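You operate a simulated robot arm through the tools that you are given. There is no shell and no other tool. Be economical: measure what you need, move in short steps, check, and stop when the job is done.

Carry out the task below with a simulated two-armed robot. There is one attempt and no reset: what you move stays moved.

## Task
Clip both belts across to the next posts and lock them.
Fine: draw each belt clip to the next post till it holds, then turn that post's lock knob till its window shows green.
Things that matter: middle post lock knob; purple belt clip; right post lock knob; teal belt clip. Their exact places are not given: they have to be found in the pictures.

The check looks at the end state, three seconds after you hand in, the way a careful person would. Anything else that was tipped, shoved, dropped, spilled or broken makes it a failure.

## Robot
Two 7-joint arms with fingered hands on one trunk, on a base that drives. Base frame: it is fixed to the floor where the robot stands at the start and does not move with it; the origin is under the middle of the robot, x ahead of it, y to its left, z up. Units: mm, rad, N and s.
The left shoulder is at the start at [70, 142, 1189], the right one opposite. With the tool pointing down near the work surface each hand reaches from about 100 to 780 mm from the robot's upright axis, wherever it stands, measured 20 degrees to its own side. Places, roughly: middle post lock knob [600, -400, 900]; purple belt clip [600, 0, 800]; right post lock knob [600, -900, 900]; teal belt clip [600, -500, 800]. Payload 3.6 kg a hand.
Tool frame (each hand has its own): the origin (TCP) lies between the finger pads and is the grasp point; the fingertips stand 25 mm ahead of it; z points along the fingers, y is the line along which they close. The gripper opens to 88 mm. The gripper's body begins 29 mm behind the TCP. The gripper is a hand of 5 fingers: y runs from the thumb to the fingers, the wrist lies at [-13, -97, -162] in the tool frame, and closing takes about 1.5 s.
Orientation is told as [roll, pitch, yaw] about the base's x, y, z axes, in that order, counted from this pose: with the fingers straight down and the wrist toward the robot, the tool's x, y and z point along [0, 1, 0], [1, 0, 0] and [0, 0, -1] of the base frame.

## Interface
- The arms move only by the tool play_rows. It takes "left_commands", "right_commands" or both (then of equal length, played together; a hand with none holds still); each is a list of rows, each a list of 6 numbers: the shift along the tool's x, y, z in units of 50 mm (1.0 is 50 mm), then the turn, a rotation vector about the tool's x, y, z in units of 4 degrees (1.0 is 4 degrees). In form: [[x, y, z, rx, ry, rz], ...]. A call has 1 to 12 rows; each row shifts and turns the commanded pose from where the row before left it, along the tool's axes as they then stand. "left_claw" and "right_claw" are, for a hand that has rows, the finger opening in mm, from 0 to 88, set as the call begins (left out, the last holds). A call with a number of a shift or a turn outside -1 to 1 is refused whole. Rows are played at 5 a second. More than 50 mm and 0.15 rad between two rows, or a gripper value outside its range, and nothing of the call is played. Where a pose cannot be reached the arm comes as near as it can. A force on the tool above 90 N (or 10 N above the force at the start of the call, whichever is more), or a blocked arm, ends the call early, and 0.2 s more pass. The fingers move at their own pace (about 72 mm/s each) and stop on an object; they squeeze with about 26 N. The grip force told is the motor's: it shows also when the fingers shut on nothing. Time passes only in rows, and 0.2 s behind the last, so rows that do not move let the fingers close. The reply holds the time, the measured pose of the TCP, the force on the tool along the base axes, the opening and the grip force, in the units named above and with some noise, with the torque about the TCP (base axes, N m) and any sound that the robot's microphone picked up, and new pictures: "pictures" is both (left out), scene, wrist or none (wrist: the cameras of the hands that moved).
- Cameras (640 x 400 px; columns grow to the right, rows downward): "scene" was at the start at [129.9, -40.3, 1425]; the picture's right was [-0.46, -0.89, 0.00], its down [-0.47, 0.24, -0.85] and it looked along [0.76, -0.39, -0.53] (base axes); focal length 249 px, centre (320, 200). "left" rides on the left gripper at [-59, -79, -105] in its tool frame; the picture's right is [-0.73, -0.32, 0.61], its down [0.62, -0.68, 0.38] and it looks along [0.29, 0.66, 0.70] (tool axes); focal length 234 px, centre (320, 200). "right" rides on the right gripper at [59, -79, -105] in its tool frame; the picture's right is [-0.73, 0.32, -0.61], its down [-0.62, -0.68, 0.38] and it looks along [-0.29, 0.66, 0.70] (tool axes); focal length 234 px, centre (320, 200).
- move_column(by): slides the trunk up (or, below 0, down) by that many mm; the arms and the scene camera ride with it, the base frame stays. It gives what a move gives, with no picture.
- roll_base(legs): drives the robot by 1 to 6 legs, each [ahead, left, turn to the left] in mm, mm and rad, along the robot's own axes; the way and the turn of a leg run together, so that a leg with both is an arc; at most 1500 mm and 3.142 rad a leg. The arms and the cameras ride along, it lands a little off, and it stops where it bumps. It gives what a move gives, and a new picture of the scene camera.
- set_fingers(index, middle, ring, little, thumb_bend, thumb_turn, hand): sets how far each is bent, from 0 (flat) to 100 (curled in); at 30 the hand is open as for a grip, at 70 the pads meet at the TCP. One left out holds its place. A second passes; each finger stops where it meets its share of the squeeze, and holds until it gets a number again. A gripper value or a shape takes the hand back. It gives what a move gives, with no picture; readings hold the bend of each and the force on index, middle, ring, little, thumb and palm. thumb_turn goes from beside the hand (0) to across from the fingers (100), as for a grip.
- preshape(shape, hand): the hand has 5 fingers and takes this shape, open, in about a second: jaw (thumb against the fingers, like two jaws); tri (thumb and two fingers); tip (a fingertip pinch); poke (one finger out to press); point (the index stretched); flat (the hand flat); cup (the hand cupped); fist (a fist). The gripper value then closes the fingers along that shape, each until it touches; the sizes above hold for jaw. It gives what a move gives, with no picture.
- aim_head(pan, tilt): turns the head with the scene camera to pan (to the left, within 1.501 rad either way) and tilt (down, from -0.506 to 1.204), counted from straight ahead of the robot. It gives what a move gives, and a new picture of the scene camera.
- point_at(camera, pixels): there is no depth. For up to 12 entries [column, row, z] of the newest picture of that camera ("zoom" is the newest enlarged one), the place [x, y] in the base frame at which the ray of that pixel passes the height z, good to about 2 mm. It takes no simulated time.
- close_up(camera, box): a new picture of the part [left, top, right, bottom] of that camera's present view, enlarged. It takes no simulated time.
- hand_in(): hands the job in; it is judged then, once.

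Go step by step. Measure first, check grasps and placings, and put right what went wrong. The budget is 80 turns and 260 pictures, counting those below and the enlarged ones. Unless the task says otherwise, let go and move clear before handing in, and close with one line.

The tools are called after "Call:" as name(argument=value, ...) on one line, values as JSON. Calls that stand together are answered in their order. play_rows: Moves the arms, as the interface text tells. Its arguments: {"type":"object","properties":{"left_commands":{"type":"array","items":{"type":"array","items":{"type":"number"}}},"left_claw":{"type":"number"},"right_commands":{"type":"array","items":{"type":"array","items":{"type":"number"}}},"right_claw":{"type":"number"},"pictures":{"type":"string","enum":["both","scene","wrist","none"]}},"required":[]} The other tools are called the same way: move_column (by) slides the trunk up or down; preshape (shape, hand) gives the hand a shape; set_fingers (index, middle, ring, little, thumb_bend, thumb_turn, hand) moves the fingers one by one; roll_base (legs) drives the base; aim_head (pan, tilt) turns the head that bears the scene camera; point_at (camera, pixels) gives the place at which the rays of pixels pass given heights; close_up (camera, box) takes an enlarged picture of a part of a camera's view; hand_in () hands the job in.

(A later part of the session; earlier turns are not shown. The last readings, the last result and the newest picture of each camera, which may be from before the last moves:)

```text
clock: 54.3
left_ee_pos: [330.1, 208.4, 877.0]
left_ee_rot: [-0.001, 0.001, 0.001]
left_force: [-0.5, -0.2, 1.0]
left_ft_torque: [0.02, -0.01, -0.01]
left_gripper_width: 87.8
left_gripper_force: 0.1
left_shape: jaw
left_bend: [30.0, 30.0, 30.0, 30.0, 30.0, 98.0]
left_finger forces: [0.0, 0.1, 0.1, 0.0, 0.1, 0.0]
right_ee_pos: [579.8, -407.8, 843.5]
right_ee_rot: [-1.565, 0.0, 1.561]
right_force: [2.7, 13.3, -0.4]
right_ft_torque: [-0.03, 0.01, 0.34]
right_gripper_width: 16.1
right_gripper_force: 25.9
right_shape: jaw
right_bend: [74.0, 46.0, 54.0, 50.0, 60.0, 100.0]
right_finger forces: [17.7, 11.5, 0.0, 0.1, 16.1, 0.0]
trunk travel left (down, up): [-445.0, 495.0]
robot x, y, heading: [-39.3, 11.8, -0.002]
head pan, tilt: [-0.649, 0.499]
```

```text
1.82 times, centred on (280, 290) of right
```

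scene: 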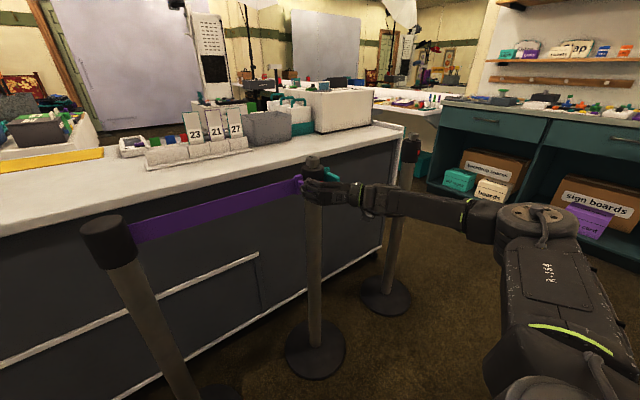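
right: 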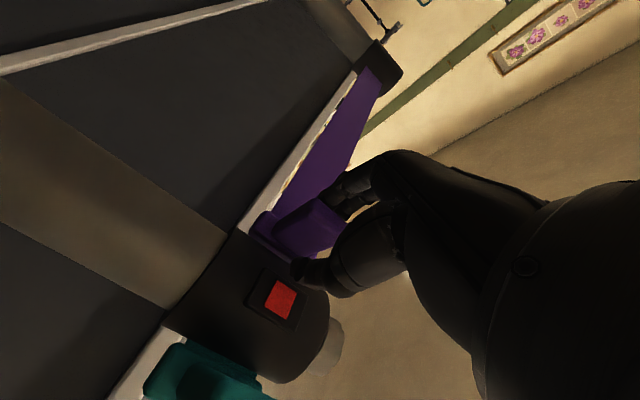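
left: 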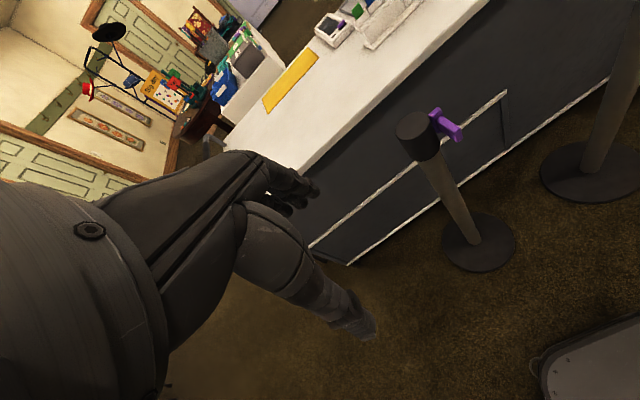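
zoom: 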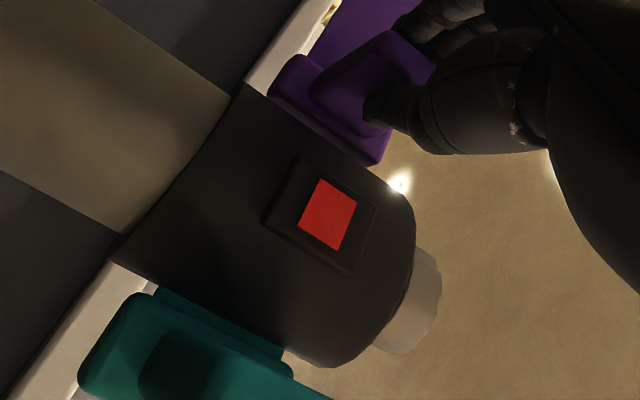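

Plate is flush and level with the teal one; push harder still (another 12 mm of command).

Call:
play_rows(right_commands=[[0, -0.12, 0, 0, 0, 0], [0, -0.12, 0, 0, 0, 0], [0, 0, 0, 0, 0, 0], [0, 0, 0, 0, 0, 0]], pictures="none")

Call:
close_up(camera="scene", box=[260, 140, 380, 215])

```text
clock: 55.3
left_ee_pos: [330.3, 211.2, 876.7]
left_ee_rot: [-0.004, 0.002, -0.001]
left_force: [0.2, 0.0, 1.0]
left_ft_torque: [0.0, -0.01, 0.02]
left_gripper_width: 87.7
left_gripper_force: 0.0
left_shape: jaw
left_bend: [30.0, 30.0, 30.0, 30.0, 30.0, 98.0]
left_finger forces: [0.0, 0.0, 0.0, 0.0, 0.0, 0.0]
right_ee_pos: [579.2, -416.9, 843.9]
right_ee_rot: [-1.566, 0.004, 1.561]
right_force: [0.4, 31.7, -4.3]
right_ft_torque: [-0.18, 0.05, 0.74]
right_gripper_width: 26.2
right_gripper_force: 25.9
right_shape: jaw
right_bend: [27.0, 39.0, 54.0, 50.0, 66.0, 100.0]
right_finger forces: [23.9, 17.2, 0.0, 0.1, 9.2, 0.0]
trunk travel left (down, up): [-445.0, 495.0]
robot x, y, heading: [-42.8, 7.7, 0.002]
head pan, tilt: [-0.649, 0.499]
```

```text
5.33 times, centred on (320, 178) of scene
```

zoom: 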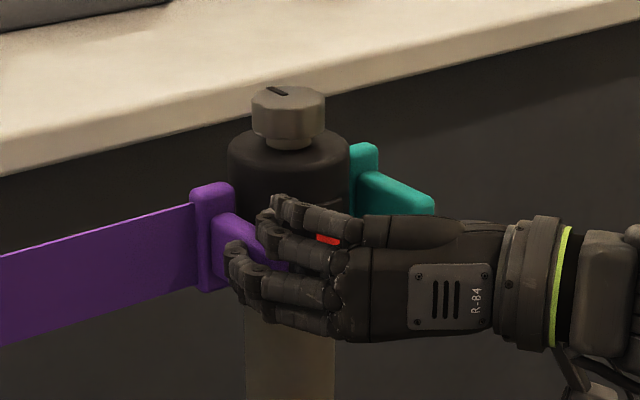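

Call:
play_rows(right_commands=[[0, 0.2, 0, 0, 0, 0], [0, 0.2, 0, 0, 0, 0], [0, 0.15, 0, 0, 0, 0], [0, 0, 0, 0, 0, 0]], right_claw=30, pictures="none")

Call:
close_up(camera="scene", box=[260, 140, 380, 215])

Call:
close_up(camera="right", box=[160, 180, 400, 400])

```text
clock: 56.3
left_ee_pos: [328.5, 205.6, 877.6]
left_ee_rot: [0.0, 0.0, -0.001]
left_force: [0.8, 0.5, -0.6]
left_ft_torque: [-0.02, 0.0, 0.03]
left_gripper_width: 87.6
left_gripper_force: 0.0
left_shape: jaw
left_bend: [30.0, 30.0, 30.0, 30.0, 30.0, 98.0]
left_finger forces: [0.1, 0.0, 0.0, 0.1, 0.0, 0.0]
right_ee_pos: [580.1, -396.8, 842.8]
right_ee_rot: [-1.565, 0.001, 1.553]
right_force: [-0.1, 0.6, 0.1]
right_ft_torque: [-0.02, -0.01, 0.0]
right_gripper_width: 29.7
right_gripper_force: 0.1
right_shape: jaw
right_bend: [74.0, 51.0, 49.0, 46.0, 73.0, 100.0]
right_finger forces: [0.0, 0.0, 0.1, 0.0, 0.0, 0.0]
trunk travel left (down, up): [-445.0, 495.0]
robot x, y, heading: [-39.0, 8.9, -0.002]
head pan, tilt: [-0.649, 0.499]
```

```text
5.33 times, centred on (320, 178) of scene
```

zoom: 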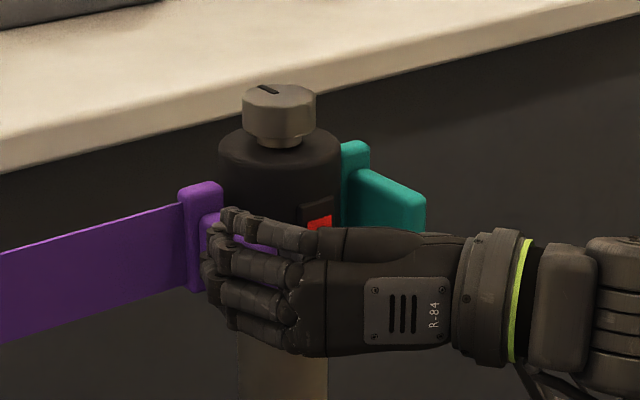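

```text
1.82 times, centred on (280, 290) of right
```

zoom: 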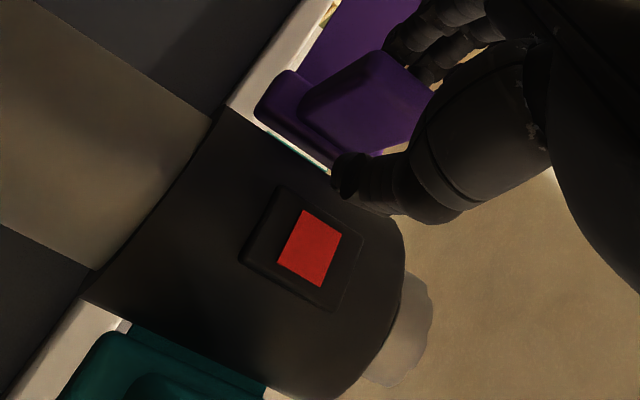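

Now no finger force at all, so the clip might be holding itself. Back the hand off another few mm along +y... fingers move away from the bar; see if it stays.

Call:
play_rows(right_commands=[[0, 0.1, 0, 0, 0, 0], [0, 0, 0, 0, 0, 0], [0, 0, 0, 0, 0, 0]], right_claw=34, pictures="none")

Call:
close_up(camera="scene", box=[260, 140, 380, 215])

Call:
close_up(camera="right", box=[160, 180, 400, 400])

```text
clock: 57.1
left_ee_pos: [330.7, 205.7, 878.1]
left_ee_rot: [0.0, 0.0, -0.001]
left_force: [-0.6, -0.1, 0.2]
left_ft_torque: [0.01, -0.02, -0.01]
left_gripper_width: 87.7
left_gripper_force: 0.1
left_shape: jaw
left_bend: [30.0, 30.0, 30.0, 30.0, 30.0, 98.0]
left_finger forces: [0.1, 0.0, 0.0, 0.1, 0.0, 0.1]
right_ee_pos: [579.5, -389.3, 843.0]
right_ee_rot: [-1.567, -0.003, 1.559]
right_force: [0.5, 0.7, 0.3]
right_ft_torque: [0.03, 0.01, 0.07]
right_gripper_width: 33.7
right_gripper_force: 0.1
right_shape: jaw
right_bend: [74.0, 50.0, 46.0, 44.0, 73.0, 100.0]
right_finger forces: [0.0, 0.0, 0.1, 0.0, 0.0, 0.0]
trunk travel left (down, up): [-445.0, 495.0]
robot x, y, heading: [-37.9, 11.2, 0.001]
head pan, tilt: [-0.649, 0.499]
```

```text
5.33 times, centred on (320, 178) of scene
```

zoom: 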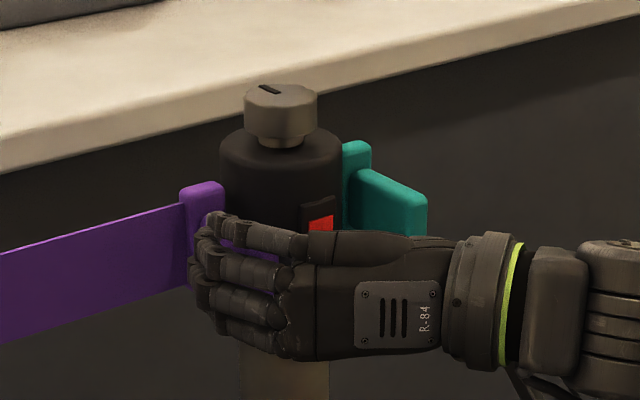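

```text
1.82 times, centred on (280, 290) of right
```

zoom: 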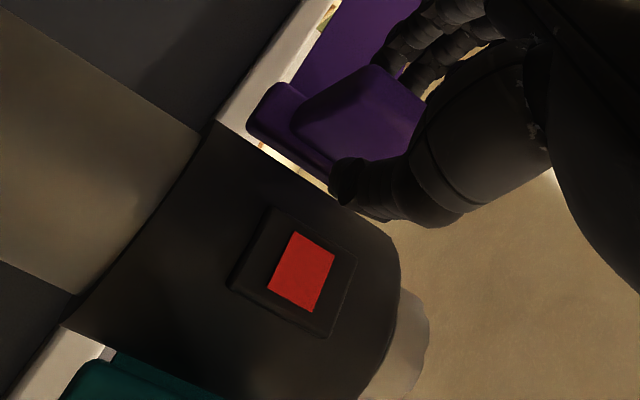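

The clip stayed at the post while the hand moved, so it holds. Withdraw the hand straight back.

Call:
play_rows(right_commands=[[0, 0, -0.6, 0, 0, 0], [0, 0, -1, 0, 0, 0], [0, 0, -1, 0, 0, 0], [0, 0, 0, 0, 0, 0], [0, 0, 0, 0, 0, 0]], pictures="scene")

Call:
close_up(camera="scene", box=[240, 120, 440, 240])

```text
clock: 58.3
left_ee_pos: [328.7, 205.6, 877.2]
left_ee_rot: [0.0, 0.002, -0.001]
left_force: [0.7, 1.1, -0.3]
left_ft_torque: [0.02, 0.02, -0.02]
left_gripper_width: 87.7
left_gripper_force: 0.1
left_shape: jaw
left_bend: [30.0, 30.0, 30.0, 30.0, 30.0, 98.0]
left_finger forces: [0.1, 0.0, 0.1, 0.0, 0.1, 0.0]
right_ee_pos: [447.3, -388.6, 843.0]
right_ee_rot: [-1.566, 0.0, 1.556]
right_force: [-0.2, -0.3, 0.2]
right_ft_torque: [0.01, -0.05, 0.0]
right_gripper_width: 33.5
right_gripper_force: 0.1
right_shape: jaw
right_bend: [74.0, 50.0, 46.0, 44.0, 73.0, 100.0]
right_finger forces: [0.0, 0.0, 0.0, 0.1, 0.1, 0.1]
trunk travel left (down, up): [-445.0, 495.0]
robot x, y, heading: [-40.9, 10.8, -0.005]
head pan, tilt: [-0.649, 0.499]
```

scene: 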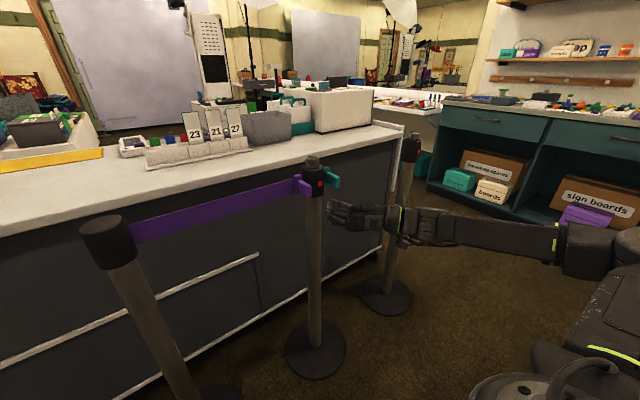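

```text
3.20 times, centred on (340, 180) of scene
```

zoom: 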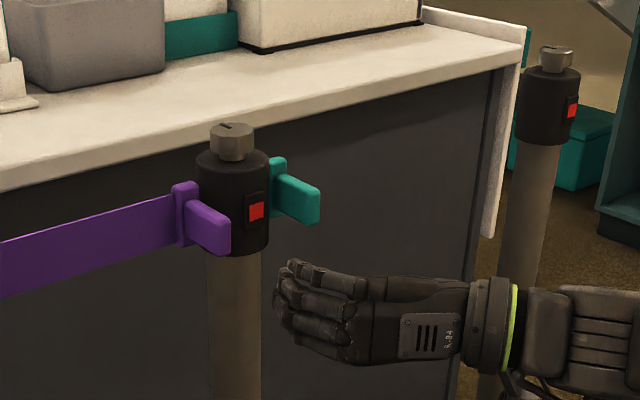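

Purple is docked. Next the teal clip: drive 100 mm right with the same hand attitude and aim at (581,-492,842).

Call:
roll_base(legs=[[0, -103, 0]])

Call:
play_rows(right_commands=[[0, 0, 0.8, 0, 0, 0], [0, 0, 0.6, 0, 0, 0], [0, 0, 0, 0, 0, 0]], right_claw=28, pictures="none")

Call:
close_up(camera="right", box=[200, 180, 360, 300])

Call:
close_up(camera="scene", box=[200, 120, 400, 240])

```text
clock: 59.4
left_ee_pos: [329.0, 102.8, 877.3]
left_ee_rot: [0.002, -0.001, -0.001]
left_force: [0.2, 0.0, -0.9]
left_ft_torque: [0.0, 0.0, 0.0]
left_gripper_width: 87.8
left_gripper_force: 0.0
left_shape: jaw
left_bend: [30.0, 30.0, 30.0, 30.0, 30.0, 98.0]
left_finger forces: [0.0, 0.0, 0.1, 0.0, 0.0, 0.0]
right_ee_pos: [448.3, -490.9, 844.2]
right_ee_rot: [-1.565, -0.001, 1.558]
right_force: [0.5, -0.1, -1.0]
right_ft_torque: [0.01, 0.01, 0.01]
right_gripper_width: 33.2
right_gripper_force: 0.1
right_shape: jaw
right_bend: [74.0, 50.0, 46.0, 44.0, 73.0, 100.0]
right_finger forces: [0.1, 0.0, 0.0, 0.1, 0.1, 0.0]
trunk travel left (down, up): [-445.0, 495.0]
robot x, y, heading: [-42.2, -88.2, -0.004]
head pan, tilt: [-0.649, 0.499]
```

scene: 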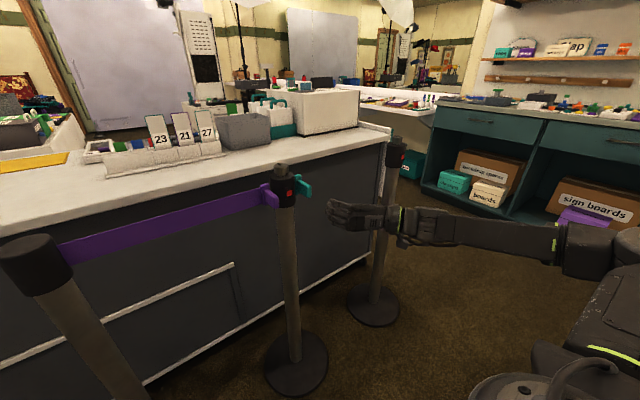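

```text
clock: 60.2
left_ee_pos: [329.5, 104.2, 877.9]
left_ee_rot: [0.0, -0.001, -0.001]
left_force: [-0.3, -0.5, 0.4]
left_ft_torque: [0.02, 0.01, -0.01]
left_gripper_width: 88.0
left_gripper_force: 0.1
left_shape: jaw
left_bend: [30.0, 30.0, 30.0, 30.0, 30.0, 98.0]
left_finger forces: [0.0, 0.0, 0.0, 0.0, 0.0, 0.0]
right_ee_pos: [512.4, -490.3, 842.0]
right_ee_rot: [-1.566, -0.008, 1.556]
right_force: [0.9, 0.0, 0.2]
right_ft_torque: [-0.02, 0.03, 0.01]
right_gripper_width: 28.4
right_gripper_force: 0.1
right_shape: jaw
right_bend: [74.0, 53.0, 50.0, 47.0, 73.0, 100.0]
right_finger forces: [0.0, 0.0, 0.1, 0.0, 0.1, 0.0]
right hand out of reach, approached as far as the arm can: row 2
trunk travel left (down, up): [-445.0, 495.0]
robot x, y, heading: [-43.0, -91.2, -0.001]
head pan, tilt: [-0.649, 0.499]
```

```text
3.33 times, centred on (280, 240) of right
```

zoom: 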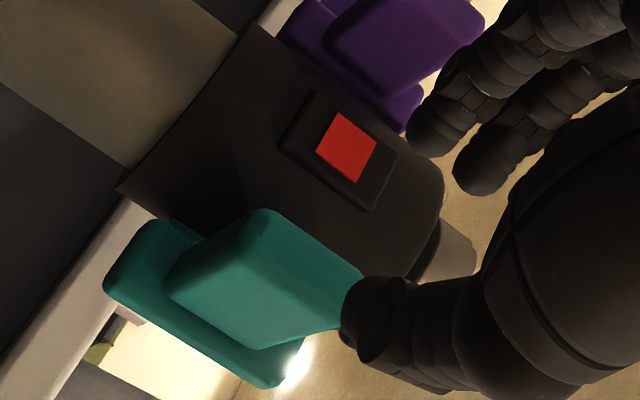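

```text
3.20 times, centred on (300, 180) of scene
```

zoom: 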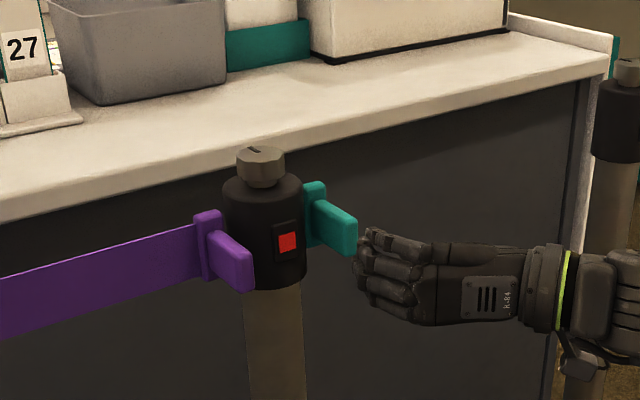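

Lateral and height alignment are right (≈8 mm clearance either side), but the arm is at its forward limit; drive closer (forward 40, right 60) and re-aim.

Call:
roll_base(legs=[[-30, 0, 0], [70, -70, 0]])

```text
clock: 61.8
left_ee_pos: [371.1, 33.3, 876.1]
left_ee_rot: [0.0, 0.002, -0.002]
left_force: [-0.4, -0.4, -0.1]
left_ft_torque: [-0.01, 0.03, 0.02]
left_gripper_width: 87.5
left_gripper_force: 0.1
left_shape: jaw
left_bend: [30.0, 30.0, 30.0, 30.0, 30.0, 98.0]
left_finger forces: [0.1, 0.0, 0.1, 0.0, 0.0, 0.0]
right_ee_pos: [553.6, -561.1, 840.1]
right_ee_rot: [-1.566, -0.006, 1.555]
right_force: [0.9, 0.2, -0.4]
right_ft_torque: [-0.03, -0.03, -0.01]
right_gripper_width: 28.3
right_gripper_force: 0.1
right_shape: jaw
right_bend: [74.0, 53.0, 50.0, 47.0, 73.0, 100.0]
right_finger forces: [0.1, 0.0, 0.0, 0.0, 0.0, 0.0]
trunk travel left (down, up): [-445.0, 495.0]
robot x, y, heading: [-0.1, -163.3, -0.005]
head pan, tilt: [-0.649, 0.499]
```

scene: 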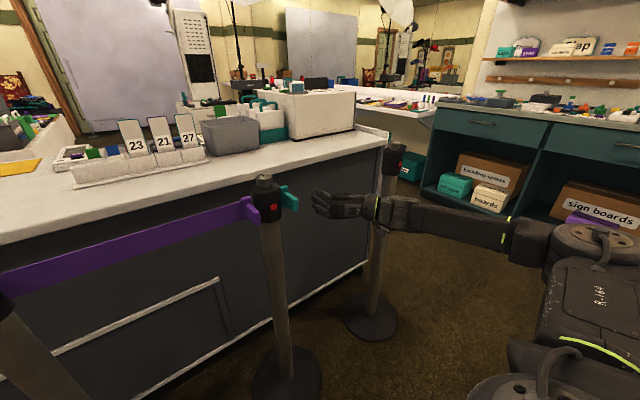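

Back off 40 mm, shift left 70 mm to line up, then check before advancing.

Call:
play_rows(right_commands=[[0, 0, -0.9, 0, 0, 0], [-0.04, 0.7, 0, 0, 0, 0], [0, 0.71, 0, 0, 0, 0], [0, 0, 0.25, 0, 0, 0], [0, 0, 0, 0, 0, 0]], right_claw=28, pictures="none")

Call:
close_up(camera="right", box=[200, 180, 360, 300])

```text
clock: 63.0
left_ee_pos: [370.4, 34.3, 876.6]
left_ee_rot: [0.0, 0.001, 0.0]
left_force: [0.0, 0.8, 0.2]
left_ft_torque: [-0.01, -0.02, 0.0]
left_gripper_width: 87.8
left_gripper_force: 0.1
left_shape: jaw
left_bend: [30.0, 30.0, 30.0, 30.0, 30.0, 98.0]
left_finger forces: [0.0, 0.1, 0.0, 0.0, 0.1, 0.0]
right_ee_pos: [520.9, -489.5, 844.9]
right_ee_rot: [-1.567, -0.008, 1.556]
right_force: [-0.4, -0.1, -0.1]
right_ft_torque: [0.01, 0.0, 0.02]
right_gripper_width: 28.3
right_gripper_force: 0.0
right_shape: jaw
right_bend: [74.0, 53.0, 50.0, 47.0, 73.0, 100.0]
right_finger forces: [0.0, 0.1, 0.0, 0.0, 0.0, 0.0]
trunk travel left (down, up): [-445.0, 495.0]
robot x, y, heading: [1.0, -158.6, -0.002]
head pan, tilt: [-0.649, 0.499]
```

```text
3.33 times, centred on (280, 240) of right
```

zoom: 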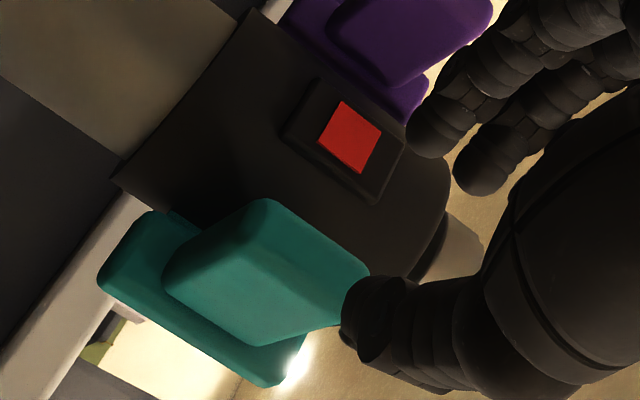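

Good. Shift 2 mm right, 3 mm down, and advance to x≈580.

Call:
play_rows(right_commands=[[0.05, -0.06, 0, 0, 0, 0], [0, 0, 0.4, 0, 0, 0], [0, 0, 0.4, 0, 0, 0], [0, 0, 0.38, 0, 0, 0], [0, 0, 0, 0, 0, 0]], pictures="none")

Call:
close_up(camera="right", box=[200, 180, 360, 300])

```text
clock: 64.2
left_ee_pos: [371.1, 34.2, 877.1]
left_ee_rot: [0.0, 0.0, -0.003]
left_force: [1.3, 0.3, 0.3]
left_ft_torque: [0.01, 0.01, 0.02]
left_gripper_width: 87.6
left_gripper_force: 0.0
left_shape: jaw
left_bend: [30.0, 30.0, 30.0, 30.0, 30.0, 98.0]
left_finger forces: [0.1, 0.0, 0.1, 0.0, 0.0, 0.1]
right_ee_pos: [579.9, -494.4, 842.3]
right_ee_rot: [-1.566, -0.007, 1.555]
right_force: [-0.5, 0.7, 0.1]
right_ft_torque: [-0.01, -0.03, -0.04]
right_gripper_width: 28.4
right_gripper_force: 0.2
right_shape: jaw
right_bend: [74.0, 53.0, 50.0, 47.0, 73.0, 100.0]
right_finger forces: [0.0, 0.0, 0.0, 0.0, 0.0, 0.1]
trunk travel left (down, up): [-445.0, 495.0]
robot x, y, heading: [-4.5, -162.0, -0.0]
head pan, tilt: [-0.649, 0.499]
```

```text
3.33 times, centred on (280, 240) of right
```

zoom: 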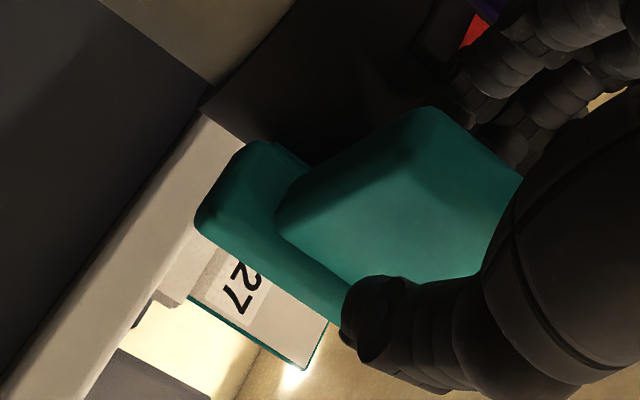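

Same geometry as the purple grasp, no contact. Close and pull off.

Call:
play_rows(right_commands=[[0, 0, 0, 0, 0, 0], [0, 0, 0, 0, 0, 0], [0, 0, 0, 0, 0, 0], [0, 0, 0, 0, 0, 0], [0, 0, 0, 0, 0, 0], [0, 0, 0, 0, 0, 0], [0, 0, 0, 0, 0, 0], [0, -0.15, 0, 0, 0, 0], [0, -0.25, 0, 0, 0, 0], [0, -0.3, 0, 0, 0, 0], [0, -0.3, 0, 0, 0, 0], [0, 0, 0, 0, 0, 0]], right_claw=0, pictures="scene")

Call:
point_at(camera="scene", pixels=[[395, 150, 910], [390, 163, 845], [371, 318, 10]])

```text
clock: 66.8
left_ee_pos: [370.2, 34.9, 878.0]
left_ee_rot: [-0.001, 0.001, 0.0]
left_force: [0.3, 0.4, 0.1]
left_ft_torque: [0.0, 0.01, 0.02]
left_gripper_width: 87.8
left_gripper_force: 0.1
left_shape: jaw
left_bend: [30.0, 30.0, 30.0, 30.0, 30.0, 98.0]
left_finger forces: [0.0, 0.1, 0.0, 0.1, 0.1, 0.0]
right_ee_pos: [580.2, -542.7, 842.2]
right_ee_rot: [-1.565, -0.005, 1.557]
right_force: [5.4, 2.6, 0.8]
right_ft_torque: [0.03, -0.05, 0.08]
right_gripper_width: 11.6
right_gripper_force: 26.1
right_shape: jaw
right_bend: [73.0, 58.0, 66.0, 65.0, 74.0, 100.0]
right_finger forces: [14.9, 8.4, 0.6, 0.0, 21.3, 0.0]
trunk travel left (down, up): [-445.0, 495.0]
robot x, y, heading: [-2.5, -160.4, 0.001]
head pan, tilt: [-0.649, 0.499]
```

scene: 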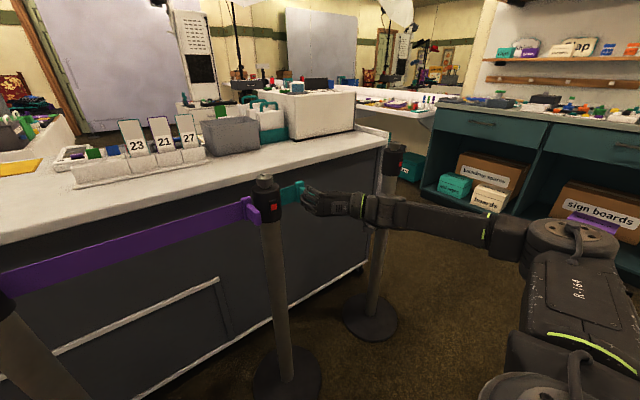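

```text
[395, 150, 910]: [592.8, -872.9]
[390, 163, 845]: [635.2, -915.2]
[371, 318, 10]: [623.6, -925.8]
```

Teal belt is being drawn. Check clearance to the shelf unit on the right before driving.

Call:
point_at(camera="scene", pixels=[[430, 185, 50], [560, 240, 50], [637, 275, 50], [435, 100, 850], [638, 125, 850], [545, 260, 950], [600, 235, 950]])

Call:
roll_base(legs=[[0, -270, 0]])

```text
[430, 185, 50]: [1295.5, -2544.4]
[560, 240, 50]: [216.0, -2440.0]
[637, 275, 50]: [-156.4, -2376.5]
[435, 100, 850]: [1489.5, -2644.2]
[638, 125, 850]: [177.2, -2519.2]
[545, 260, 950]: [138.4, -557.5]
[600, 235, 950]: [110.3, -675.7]
```

```text
clock: 68.7
left_ee_pos: [371.4, -236.3, 876.3]
left_ee_rot: [0.0, 0.0, -0.001]
left_force: [-0.1, -0.8, -0.9]
left_ft_torque: [0.02, 0.04, 0.01]
left_gripper_width: 87.7
left_gripper_force: 0.1
left_shape: jaw
left_bend: [30.0, 30.0, 30.0, 30.0, 30.0, 98.0]
left_finger forces: [0.0, 0.1, 0.1, 0.1, 0.0, 0.1]
right_ee_pos: [578.5, -813.8, 841.2]
right_ee_rot: [-1.565, -0.007, 1.556]
right_force: [7.6, 3.3, 4.8]
right_ft_torque: [0.03, -0.06, 0.15]
right_gripper_width: 11.7
right_gripper_force: 25.5
right_shape: jaw
right_bend: [73.0, 57.0, 71.0, 65.0, 74.0, 100.0]
right_finger forces: [15.3, 8.8, 1.1, 0.1, 20.5, 0.0]
trunk travel left (down, up): [-445.0, 495.0]
robot x, y, heading: [3.3, -431.2, -0.003]
head pan, tilt: [-0.649, 0.499]
```

scene: 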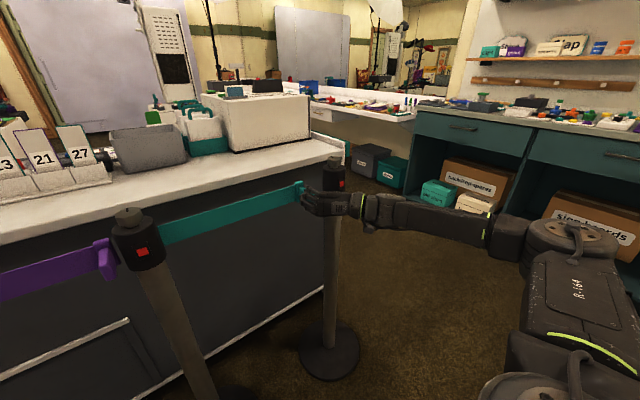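

Shelves are far off (y<-2300). Drive 45 mm more and then finish with the arm.

Call:
roll_base(legs=[[0, -45, 0]])

Call:
play_rows(right_commands=[[0, -0.25, 0, 0, 0, 0], [0, -0.15, 0, 0, 0, 0], [0, -0.1, 0, 0, 0, 0], [0, 0, 0, 0, 0, 0]], pictures="none")

Call:
close_up(camera="right", box=[160, 180, 400, 400])

Call:
close_up(camera="scene", box=[260, 140, 380, 215])

```text
clock: 69.6
left_ee_pos: [370.5, -280.6, 877.7]
left_ee_rot: [0.0, 0.001, -0.001]
left_force: [-0.3, -0.7, 0.7]
left_ft_torque: [-0.01, 0.03, -0.02]
left_gripper_width: 87.8
left_gripper_force: 0.1
left_shape: jaw
left_bend: [30.0, 30.0, 30.0, 30.0, 30.0, 98.0]
left_finger forces: [0.1, 0.0, 0.0, 0.0, 0.0, 0.1]
right_ee_pos: [579.6, -859.5, 840.3]
right_ee_rot: [-1.569, -0.008, 1.554]
right_force: [6.0, 3.9, 3.0]
right_ft_torque: [0.0, -0.09, 0.16]
right_gripper_width: 11.8
right_gripper_force: 26.5
right_shape: jaw
right_bend: [73.0, 57.0, 71.0, 65.0, 74.0, 100.0]
right_finger forces: [15.6, 9.2, 1.1, 0.1, 20.5, 0.0]
trunk travel left (down, up): [-445.0, 495.0]
robot x, y, heading: [-6.5, -475.5, -0.002]
head pan, tilt: [-0.649, 0.499]
```

scene: 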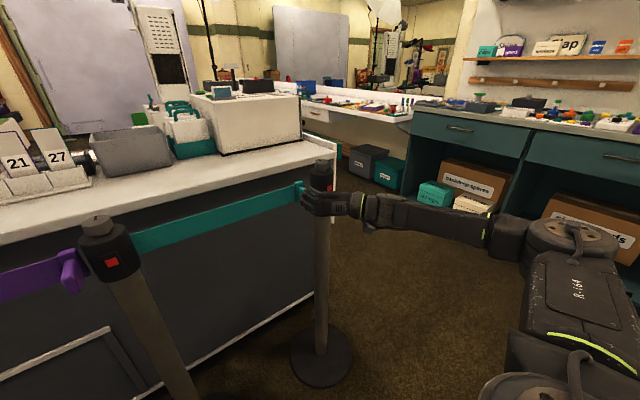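

```text
clock: 70.6
left_ee_pos: [371.9, -281.4, 876.9]
left_ee_rot: [0.0, 0.002, -0.002]
left_force: [-0.1, 0.0, -0.3]
left_ft_torque: [-0.02, 0.04, 0.0]
left_gripper_width: 87.7
left_gripper_force: 0.1
left_shape: jaw
left_bend: [30.0, 30.0, 30.0, 30.0, 30.0, 98.0]
left_finger forces: [0.0, 0.1, 0.0, 0.0, 0.1, 0.1]
right_ee_pos: [578.8, -884.7, 840.9]
right_ee_rot: [-1.568, -0.007, 1.557]
right_force: [6.4, 0.4, 3.2]
right_ft_torque: [0.04, -0.03, 0.09]
right_gripper_width: 11.7
right_gripper_force: 26.1
right_shape: jaw
right_bend: [73.0, 58.0, 71.0, 65.0, 74.0, 100.0]
right_finger forces: [14.4, 8.5, 0.9, 0.0, 22.4, 0.0]
trunk travel left (down, up): [-445.0, 495.0]
robot x, y, heading: [-3.2, -476.3, -0.003]
head pan, tilt: [-0.649, 0.499]
```

```text
1.82 times, centred on (280, 290) of right
```

zoom: 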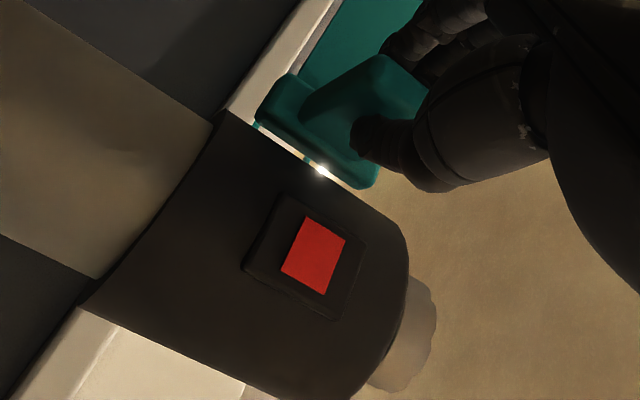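

```text
5.33 times, centred on (320, 178) of scene
```

zoom: 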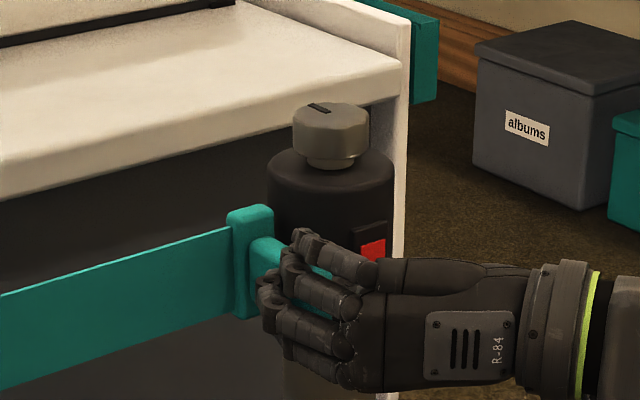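

Same picture as purple just before seating. Push in firmly as before (~20 mm command), then relax and open.

Call:
play_rows(right_commands=[[0, -0.1, 0, 0, 0, 0], [0, -0.1, 0, 0, 0, 0], [0, -0.1, 0, 0, 0, 0], [0, -0.1, 0, 0, 0, 0], [0, 0, 0, 0, 0, 0], [0, 0, 0, 0, 0, 0]], pictures="none")

Call:
close_up(camera="scene", box=[260, 140, 380, 215])

```text
clock: 72.0
left_ee_pos: [370.0, -277.6, 876.0]
left_ee_rot: [-0.006, -0.001, -0.001]
left_force: [0.6, -0.7, 0.2]
left_ft_torque: [0.0, 0.02, 0.02]
left_gripper_width: 87.8
left_gripper_force: 0.0
left_shape: jaw
left_bend: [30.0, 30.0, 30.0, 30.0, 30.0, 98.0]
left_finger forces: [0.0, 0.0, 0.0, 0.0, 0.1, 0.0]
right_ee_pos: [578.4, -899.5, 844.3]
right_ee_rot: [-1.567, 0.0, 1.56]
right_force: [-3.9, 32.6, -6.3]
right_ft_torque: [-0.19, 0.08, 0.99]
right_gripper_width: 27.0
right_gripper_force: 25.5
right_shape: jaw
right_bend: [39.0, 48.0, 71.0, 65.0, 77.0, 100.0]
right_finger forces: [24.4, 18.3, 0.0, 0.1, 9.4, 0.1]
trunk travel left (down, up): [-445.0, 495.0]
robot x, y, heading: [2.3, -476.8, -0.003]
head pan, tilt: [-0.649, 0.499]
```

```text
5.33 times, centred on (320, 178) of scene
```

zoom: 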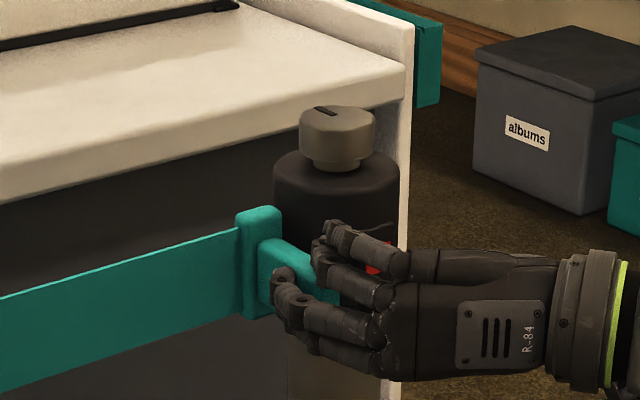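

32.6 N applied. Now relax back and open to see if it holds.

Call:
play_rows(right_commands=[[0, 0.1, 0, 0, 0, 0], [0, 0.1, 0, 0, 0, 0], [0, 0.1, 0, 0, 0, 0], [0, 0, 0, 0, 0, 0]], right_claw=30, pictures="none")

Call:
play_rows(right_commands=[[0, 0.1, 0, 0, 0, 0], [0, 0, 0, 0, 0, 0]], right_claw=34, pictures="none")

Call:
close_up(camera="scene", box=[260, 140, 380, 215])

Call:
close_up(camera="right", box=[160, 180, 400, 400])

```text
clock: 73.0
left_ee_pos: [370.3, -282.4, 877.6]
left_ee_rot: [-0.001, -0.001, -0.003]
left_force: [0.4, 0.3, 0.6]
left_ft_torque: [0.03, 0.04, -0.01]
left_gripper_width: 87.7
left_gripper_force: 0.1
left_shape: jaw
left_bend: [30.0, 30.0, 30.0, 30.0, 30.0, 98.0]
left_finger forces: [0.0, 0.1, 0.0, 0.0, 0.0, 0.0]
right_ee_pos: [579.0, -890.1, 842.0]
right_ee_rot: [-1.568, -0.006, 1.552]
right_force: [0.8, 1.9, 0.1]
right_ft_torque: [-0.02, -0.02, 0.02]
right_gripper_width: 31.1
right_gripper_force: 0.0
right_shape: jaw
right_bend: [74.0, 50.0, 49.0, 46.0, 73.0, 100.0]
right_finger forces: [0.9, 1.1, 0.1, 0.0, 0.1, 0.0]
trunk travel left (down, up): [-445.0, 495.0]
robot x, y, heading: [-1.4, -477.1, -0.003]
head pan, tilt: [-0.649, 0.499]
```

```text
clock: 73.6
left_ee_pos: [370.1, -281.7, 876.7]
left_ee_rot: [0.0, -0.002, -0.002]
left_force: [0.7, -0.4, 0.3]
left_ft_torque: [0.03, -0.02, 0.03]
left_gripper_width: 87.7
left_gripper_force: 0.0
left_shape: jaw
left_bend: [30.0, 30.0, 30.0, 30.0, 30.0, 98.0]
left_finger forces: [0.0, 0.0, 0.0, 0.1, 0.0, 0.0]
right_ee_pos: [578.5, -884.7, 841.7]
right_ee_rot: [-1.567, -0.007, 1.556]
right_force: [-0.3, 0.3, -0.2]
right_ft_torque: [-0.01, 0.03, 0.02]
right_gripper_width: 33.8
right_gripper_force: 0.0
right_shape: jaw
right_bend: [74.0, 49.0, 46.0, 44.0, 73.0, 100.0]
right_finger forces: [0.1, 0.0, 0.0, 0.1, 0.0, 0.1]
trunk travel left (down, up): [-445.0, 495.0]
robot x, y, heading: [0.0, -476.2, 0.0]
head pan, tilt: [-0.649, 0.499]
```

```text
5.33 times, centred on (320, 178) of scene
```

zoom: 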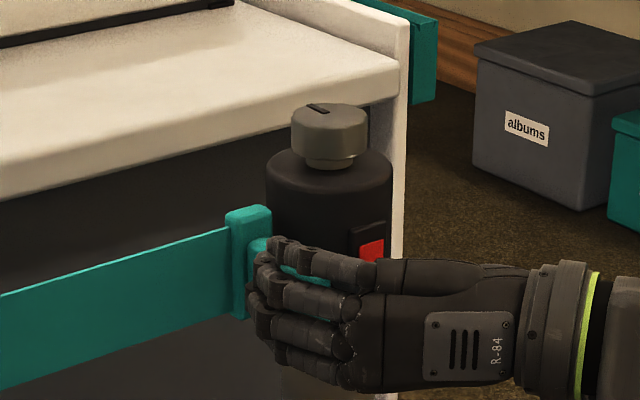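

```text
1.82 times, centred on (280, 290) of right
```

zoom: 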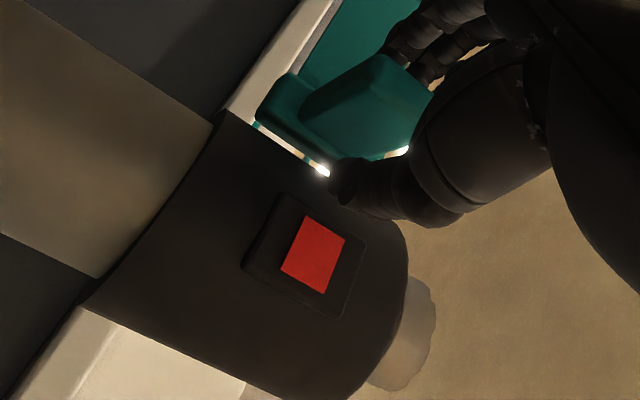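

No force on the fingers and the clip stays. Withdraw straight back and then view.

Call:
play_rows(right_commands=[[0, 0, -0.6, 0, 0, 0], [0, 0, -1, 0, 0, 0], [0, 0, -1, 0, 0, 0], [0, 0, -1, 0, 0, 0], [0, 0, 0, 0, 0, 0]], pictures="scene")

Call:
close_up(camera="scene", box=[260, 140, 380, 215])

Call:
close_up(camera="scene", box=[0, 190, 160, 310])

```text
clock: 74.8
left_ee_pos: [369.6, -282.5, 876.6]
left_ee_rot: [0.0, -0.001, -0.002]
left_force: [-0.2, 0.0, 0.0]
left_ft_torque: [0.01, 0.03, 0.0]
left_gripper_width: 87.9
left_gripper_force: 0.1
left_shape: jaw
left_bend: [30.0, 30.0, 30.0, 30.0, 30.0, 98.0]
left_finger forces: [0.0, 0.0, 0.1, 0.0, 0.0, 0.1]
right_ee_pos: [399.9, -883.1, 843.0]
right_ee_rot: [-1.568, -0.008, 1.556]
right_force: [-0.1, -0.4, 0.0]
right_ft_torque: [-0.02, 0.03, -0.04]
right_gripper_width: 33.8
right_gripper_force: 0.1
right_shape: jaw
right_bend: [74.0, 49.0, 46.0, 44.0, 73.0, 100.0]
right_finger forces: [0.0, 0.0, 0.0, 0.0, 0.0, 0.0]
trunk travel left (down, up): [-445.0, 495.0]
robot x, y, heading: [-0.9, -475.8, -0.004]
head pan, tilt: [-0.649, 0.499]
```

scene: 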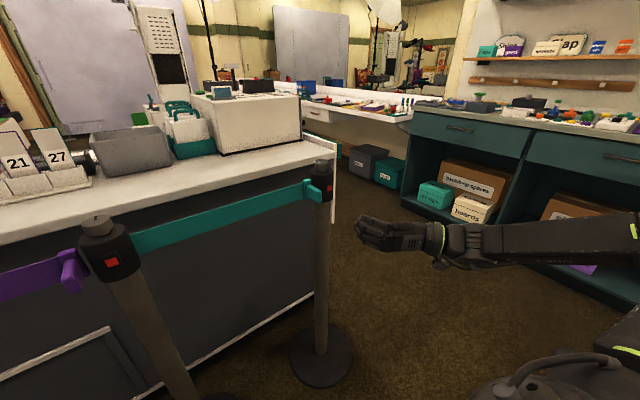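

```text
5.33 times, centred on (320, 178) of scene
```

zoom: 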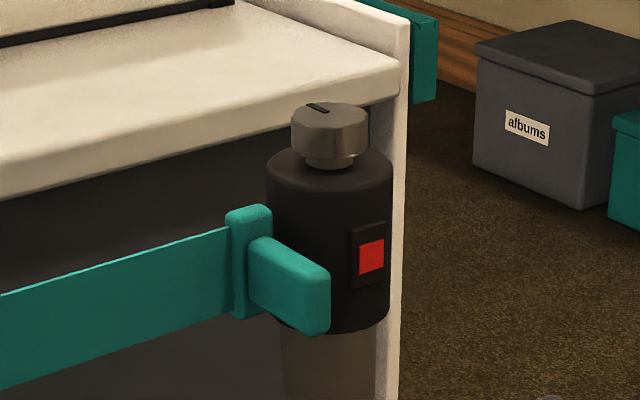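

```text
3.33 times, centred on (80, 250) of scene
```

zoom: 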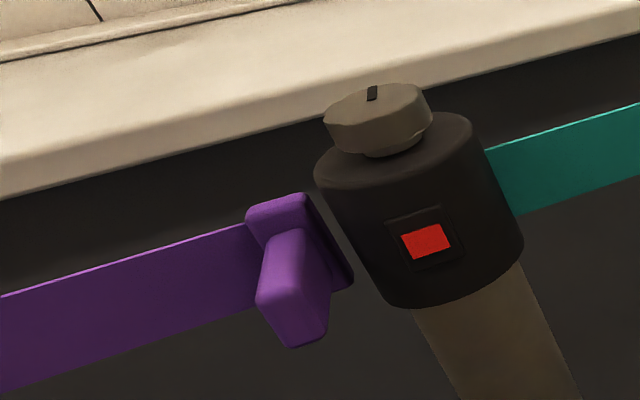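

Both clips are docked and holding. Now for the knobs: raise the trunk and rotate the right hand to fingers-down, and measure the knobs.

Call:
point_at(camera="scene", pixels=[[321.9, 161.5, 905], [321.9, 161.5, 915], [97.1, 219.4, 905], [97.1, 219.4, 915], [321.9, 169, 892]])

Call:
move_column(by=260)

Call:
play_rows(right_commands=[[0, 0, 0, 0, 1, 0], [0, 0, 0, 0, 1, 0], [0, 0, 0, 0, 1, 0], [0, 0, 0, 0, 1, 0], [0, 0, 0, 0, 1, 0], [0, 0, 0, 0, 1, 0], [0, 0, 0, 0, 1, 0], [0, 0, 0, 0, 1, 0], [0, 0, 0, 0, 1, 0], [0, 0, 0, 0, 1, 0], [0, 0, 0, 0, 1, 0], [0, 0, 0, 0, 1, 0]], right_claw=88, pictures="none")

Call:
play_rows(right_commands=[[0, 0, 0, 0, 1, 0], [0, 0, 0, 0, 1, 0], [0, 0, 0, 0, 1, 0], [0, 0, 0, 0, 1, 0], [0, 0, 0, 0, 1, 0], [0, 0, 0, 0, 1, 0], [0, 0, 0, 0, 1, 0], [0, 0, 0, 0, 1, 0], [0, 0, 0, 0, 1, 0], [0, 0, 0, 0, 1, 0], [0, 0, 0, 0, 0.45, 0]], pictures="both")

```text
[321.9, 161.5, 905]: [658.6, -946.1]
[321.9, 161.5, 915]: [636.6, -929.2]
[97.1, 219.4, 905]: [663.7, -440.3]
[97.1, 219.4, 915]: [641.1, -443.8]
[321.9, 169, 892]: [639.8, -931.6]
```

```text
clock: 77.5
left_ee_pos: [370.2, -281.9, 1136.3]
left_ee_rot: [0.0, 0.0, -0.002]
left_force: [1.1, -1.1, -0.8]
left_ft_torque: [0.02, -0.02, -0.02]
left_gripper_width: 87.7
left_gripper_force: 0.0
left_shape: jaw
left_bend: [30.0, 30.0, 30.0, 30.0, 30.0, 98.0]
left_finger forces: [0.0, 0.0, 0.1, 0.1, 0.0, 0.1]
right_ee_pos: [400.9, -882.5, 1102.0]
right_ee_rot: [-1.566, -0.006, 1.555]
right_force: [0.2, 0.5, 1.2]
right_ft_torque: [-0.01, -0.02, 0.01]
right_gripper_width: 34.0
right_gripper_force: 0.0
right_shape: jaw
right_bend: [74.0, 49.0, 46.0, 44.0, 73.0, 100.0]
right_finger forces: [0.0, 0.0, 0.1, 0.1, 0.0, 0.0]
trunk travel left (down, up): [-705.0, 235.0]
robot x, y, heading: [-3.9, -473.8, -0.002]
head pan, tilt: [-0.649, 0.499]
```

```text
clock: 80.1
left_ee_pos: [370.6, -281.4, 1137.0]
left_ee_rot: [0.001, 0.002, -0.003]
left_force: [0.3, 0.0, 0.0]
left_ft_torque: [0.04, 0.03, 0.03]
left_gripper_width: 87.8
left_gripper_force: 0.0
left_shape: jaw
left_bend: [30.0, 30.0, 30.0, 30.0, 30.0, 98.0]
left_finger forces: [0.0, 0.0, 0.0, 0.1, 0.1, 0.1]
right_ee_pos: [397.7, -888.2, 1069.9]
right_ee_rot: [-0.731, -0.007, 1.555]
right_force: [-1.2, -0.1, -0.3]
right_ft_torque: [-0.02, -0.01, 0.02]
right_gripper_width: 87.7
right_gripper_force: 0.0
right_shape: jaw
right_bend: [30.0, 30.0, 30.0, 30.0, 30.0, 98.0]
right_finger forces: [0.0, 0.0, 0.0, 0.0, 0.0, 0.0]
right hand out of reach, approached as far as the arm can: row 11, 12
trunk travel left (down, up): [-705.0, 235.0]
robot x, y, heading: [-1.7, -474.9, -0.004]
head pan, tilt: [-0.649, 0.499]
```

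```text
clock: 82.5
left_ee_pos: [370.1, -282.8, 1137.2]
left_ee_rot: [0.001, 0.0, -0.002]
left_force: [0.1, 0.5, 0.4]
left_ft_torque: [-0.01, 0.0, 0.0]
left_gripper_width: 87.6
left_gripper_force: 0.1
left_shape: jaw
left_bend: [30.0, 30.0, 30.0, 30.0, 30.0, 98.0]
left_finger forces: [0.0, 0.0, 0.1, 0.0, 0.1, 0.1]
right_ee_pos: [258.8, -929.8, 873.1]
right_ee_rot: [-0.004, -0.007, 1.556]
right_force: [0.1, 0.3, -0.1]
right_ft_torque: [0.02, 0.01, 0.03]
right_gripper_width: 87.5
right_gripper_force: 0.0
right_shape: jaw
right_bend: [30.0, 30.0, 30.0, 30.0, 30.0, 98.0]
right_finger forces: [0.0, 0.0, 0.1, 0.0, 0.1, 0.1]
right hand out of reach, approached as far as the arm can: row 1, 2, 3, 4, 5, 6, 7, 8, 9, 10, 11
trunk travel left (down, up): [-705.0, 235.0]
robot x, y, heading: [0.2, -477.5, 0.001]
head pan, tilt: [-0.649, 0.499]
```

scene: 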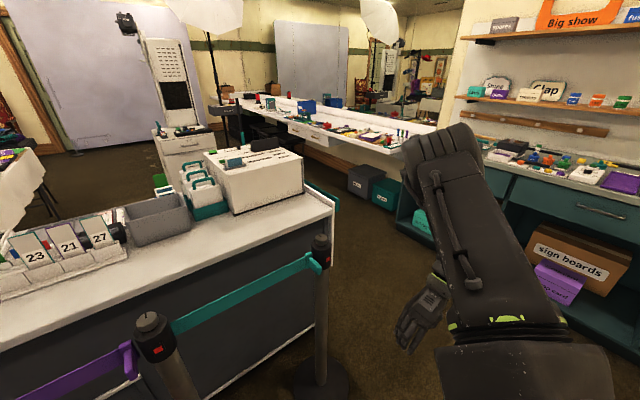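
right: 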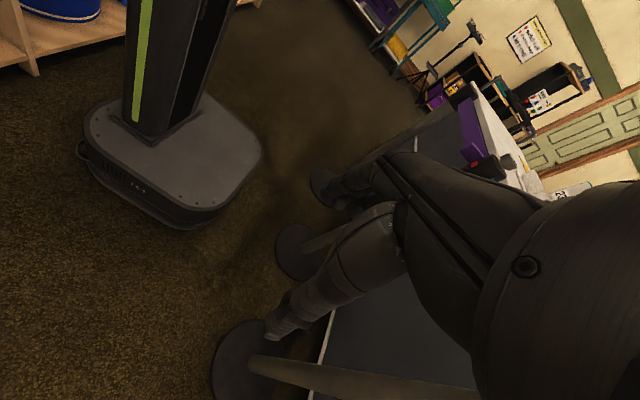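

The right arm took an odd posture; the left hand is already fingers-down and handy, so I'll use it for the knobs. Bring it above the middle knob.

Call:
play_rows(left_commands=[[-0.44, 0.657, 0.3, 0, 0, 0], [-0.44, 0.657, 0.3, 0, 0, 0], [-0.44, 0.657, 0.3, 0, 0, 0], [-0.44, 0.657, 0.3, 0, 0, 0], [-0.44, 0.657, 0.3, 0, 0, 0], [-0.44, 0.657, 0.3, 0, 0, 0], [-0.44, 0.657, 0.3, 0, 0, 0], [0, 0, 0, 0, 0, 0]], left_claw=60, pictures="wrist")

Call:
aim_head(pan=0.0, tilt=0.75)

```text
clock: 84.3
left_ee_pos: [599.3, -435.5, 1030.0]
left_ee_rot: [0.0, 0.0, 0.001]
left_force: [0.8, 0.3, 0.4]
left_ft_torque: [-0.02, 0.03, -0.04]
left_gripper_width: 60.0
left_gripper_force: 0.1
left_shape: jaw
left_bend: [28.0, 38.0, 34.0, 35.0, 59.0, 99.0]
left_finger forces: [0.0, 0.0, 0.0, 0.1, 0.0, 0.0]
right_ee_pos: [259.9, -929.7, 874.0]
right_ee_rot: [-0.007, -0.007, 1.557]
right_force: [-0.2, 0.2, 0.2]
right_ft_torque: [-0.04, 0.0, 0.0]
right_gripper_width: 87.6
right_gripper_force: 0.0
right_shape: jaw
right_bend: [30.0, 30.0, 30.0, 30.0, 30.0, 98.0]
right_finger forces: [0.1, 0.0, 0.0, 0.0, 0.0, 0.1]
trunk travel left (down, up): [-705.0, 235.0]
robot x, y, heading: [0.3, -472.9, -0.005]
head pan, tilt: [-0.649, 0.499]
```

left: 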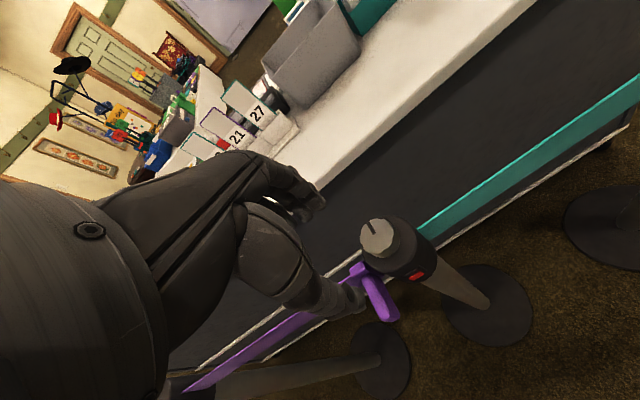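

```text
clock: 85.3
left_ee_pos: [599.6, -436.7, 1029.8]
left_ee_rot: [0.001, 0.0, -0.002]
left_force: [0.1, -0.1, 0.6]
left_ft_torque: [0.0, 0.03, -0.03]
left_gripper_width: 60.3
left_gripper_force: 0.0
left_shape: jaw
left_bend: [28.0, 38.0, 34.0, 35.0, 59.0, 99.0]
left_finger forces: [0.0, 0.1, 0.0, 0.0, 0.0, 0.1]
right_ee_pos: [259.6, -930.1, 872.6]
right_ee_rot: [-0.005, -0.006, 1.555]
right_force: [1.7, 0.1, 0.6]
right_ft_torque: [-0.01, 0.0, 0.0]
right_gripper_width: 87.6
right_gripper_force: 0.0
right_shape: jaw
right_bend: [30.0, 30.0, 30.0, 30.0, 30.0, 98.0]
right_finger forces: [0.0, 0.0, 0.0, 0.0, 0.0, 0.0]
trunk travel left (down, up): [-705.0, 235.0]
robot x, y, heading: [-4.6, -475.3, -0.006]
head pan, tilt: [0.0, 0.75]
```

scene: 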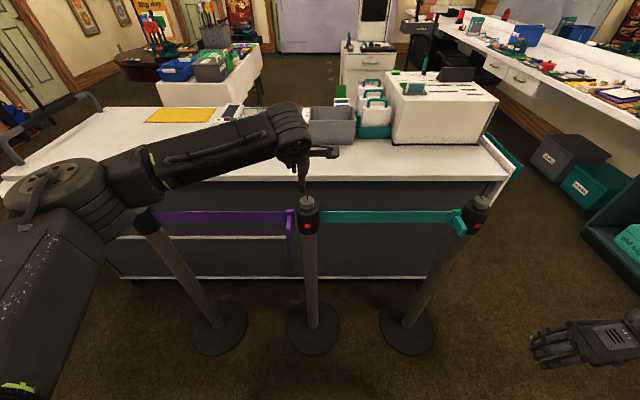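

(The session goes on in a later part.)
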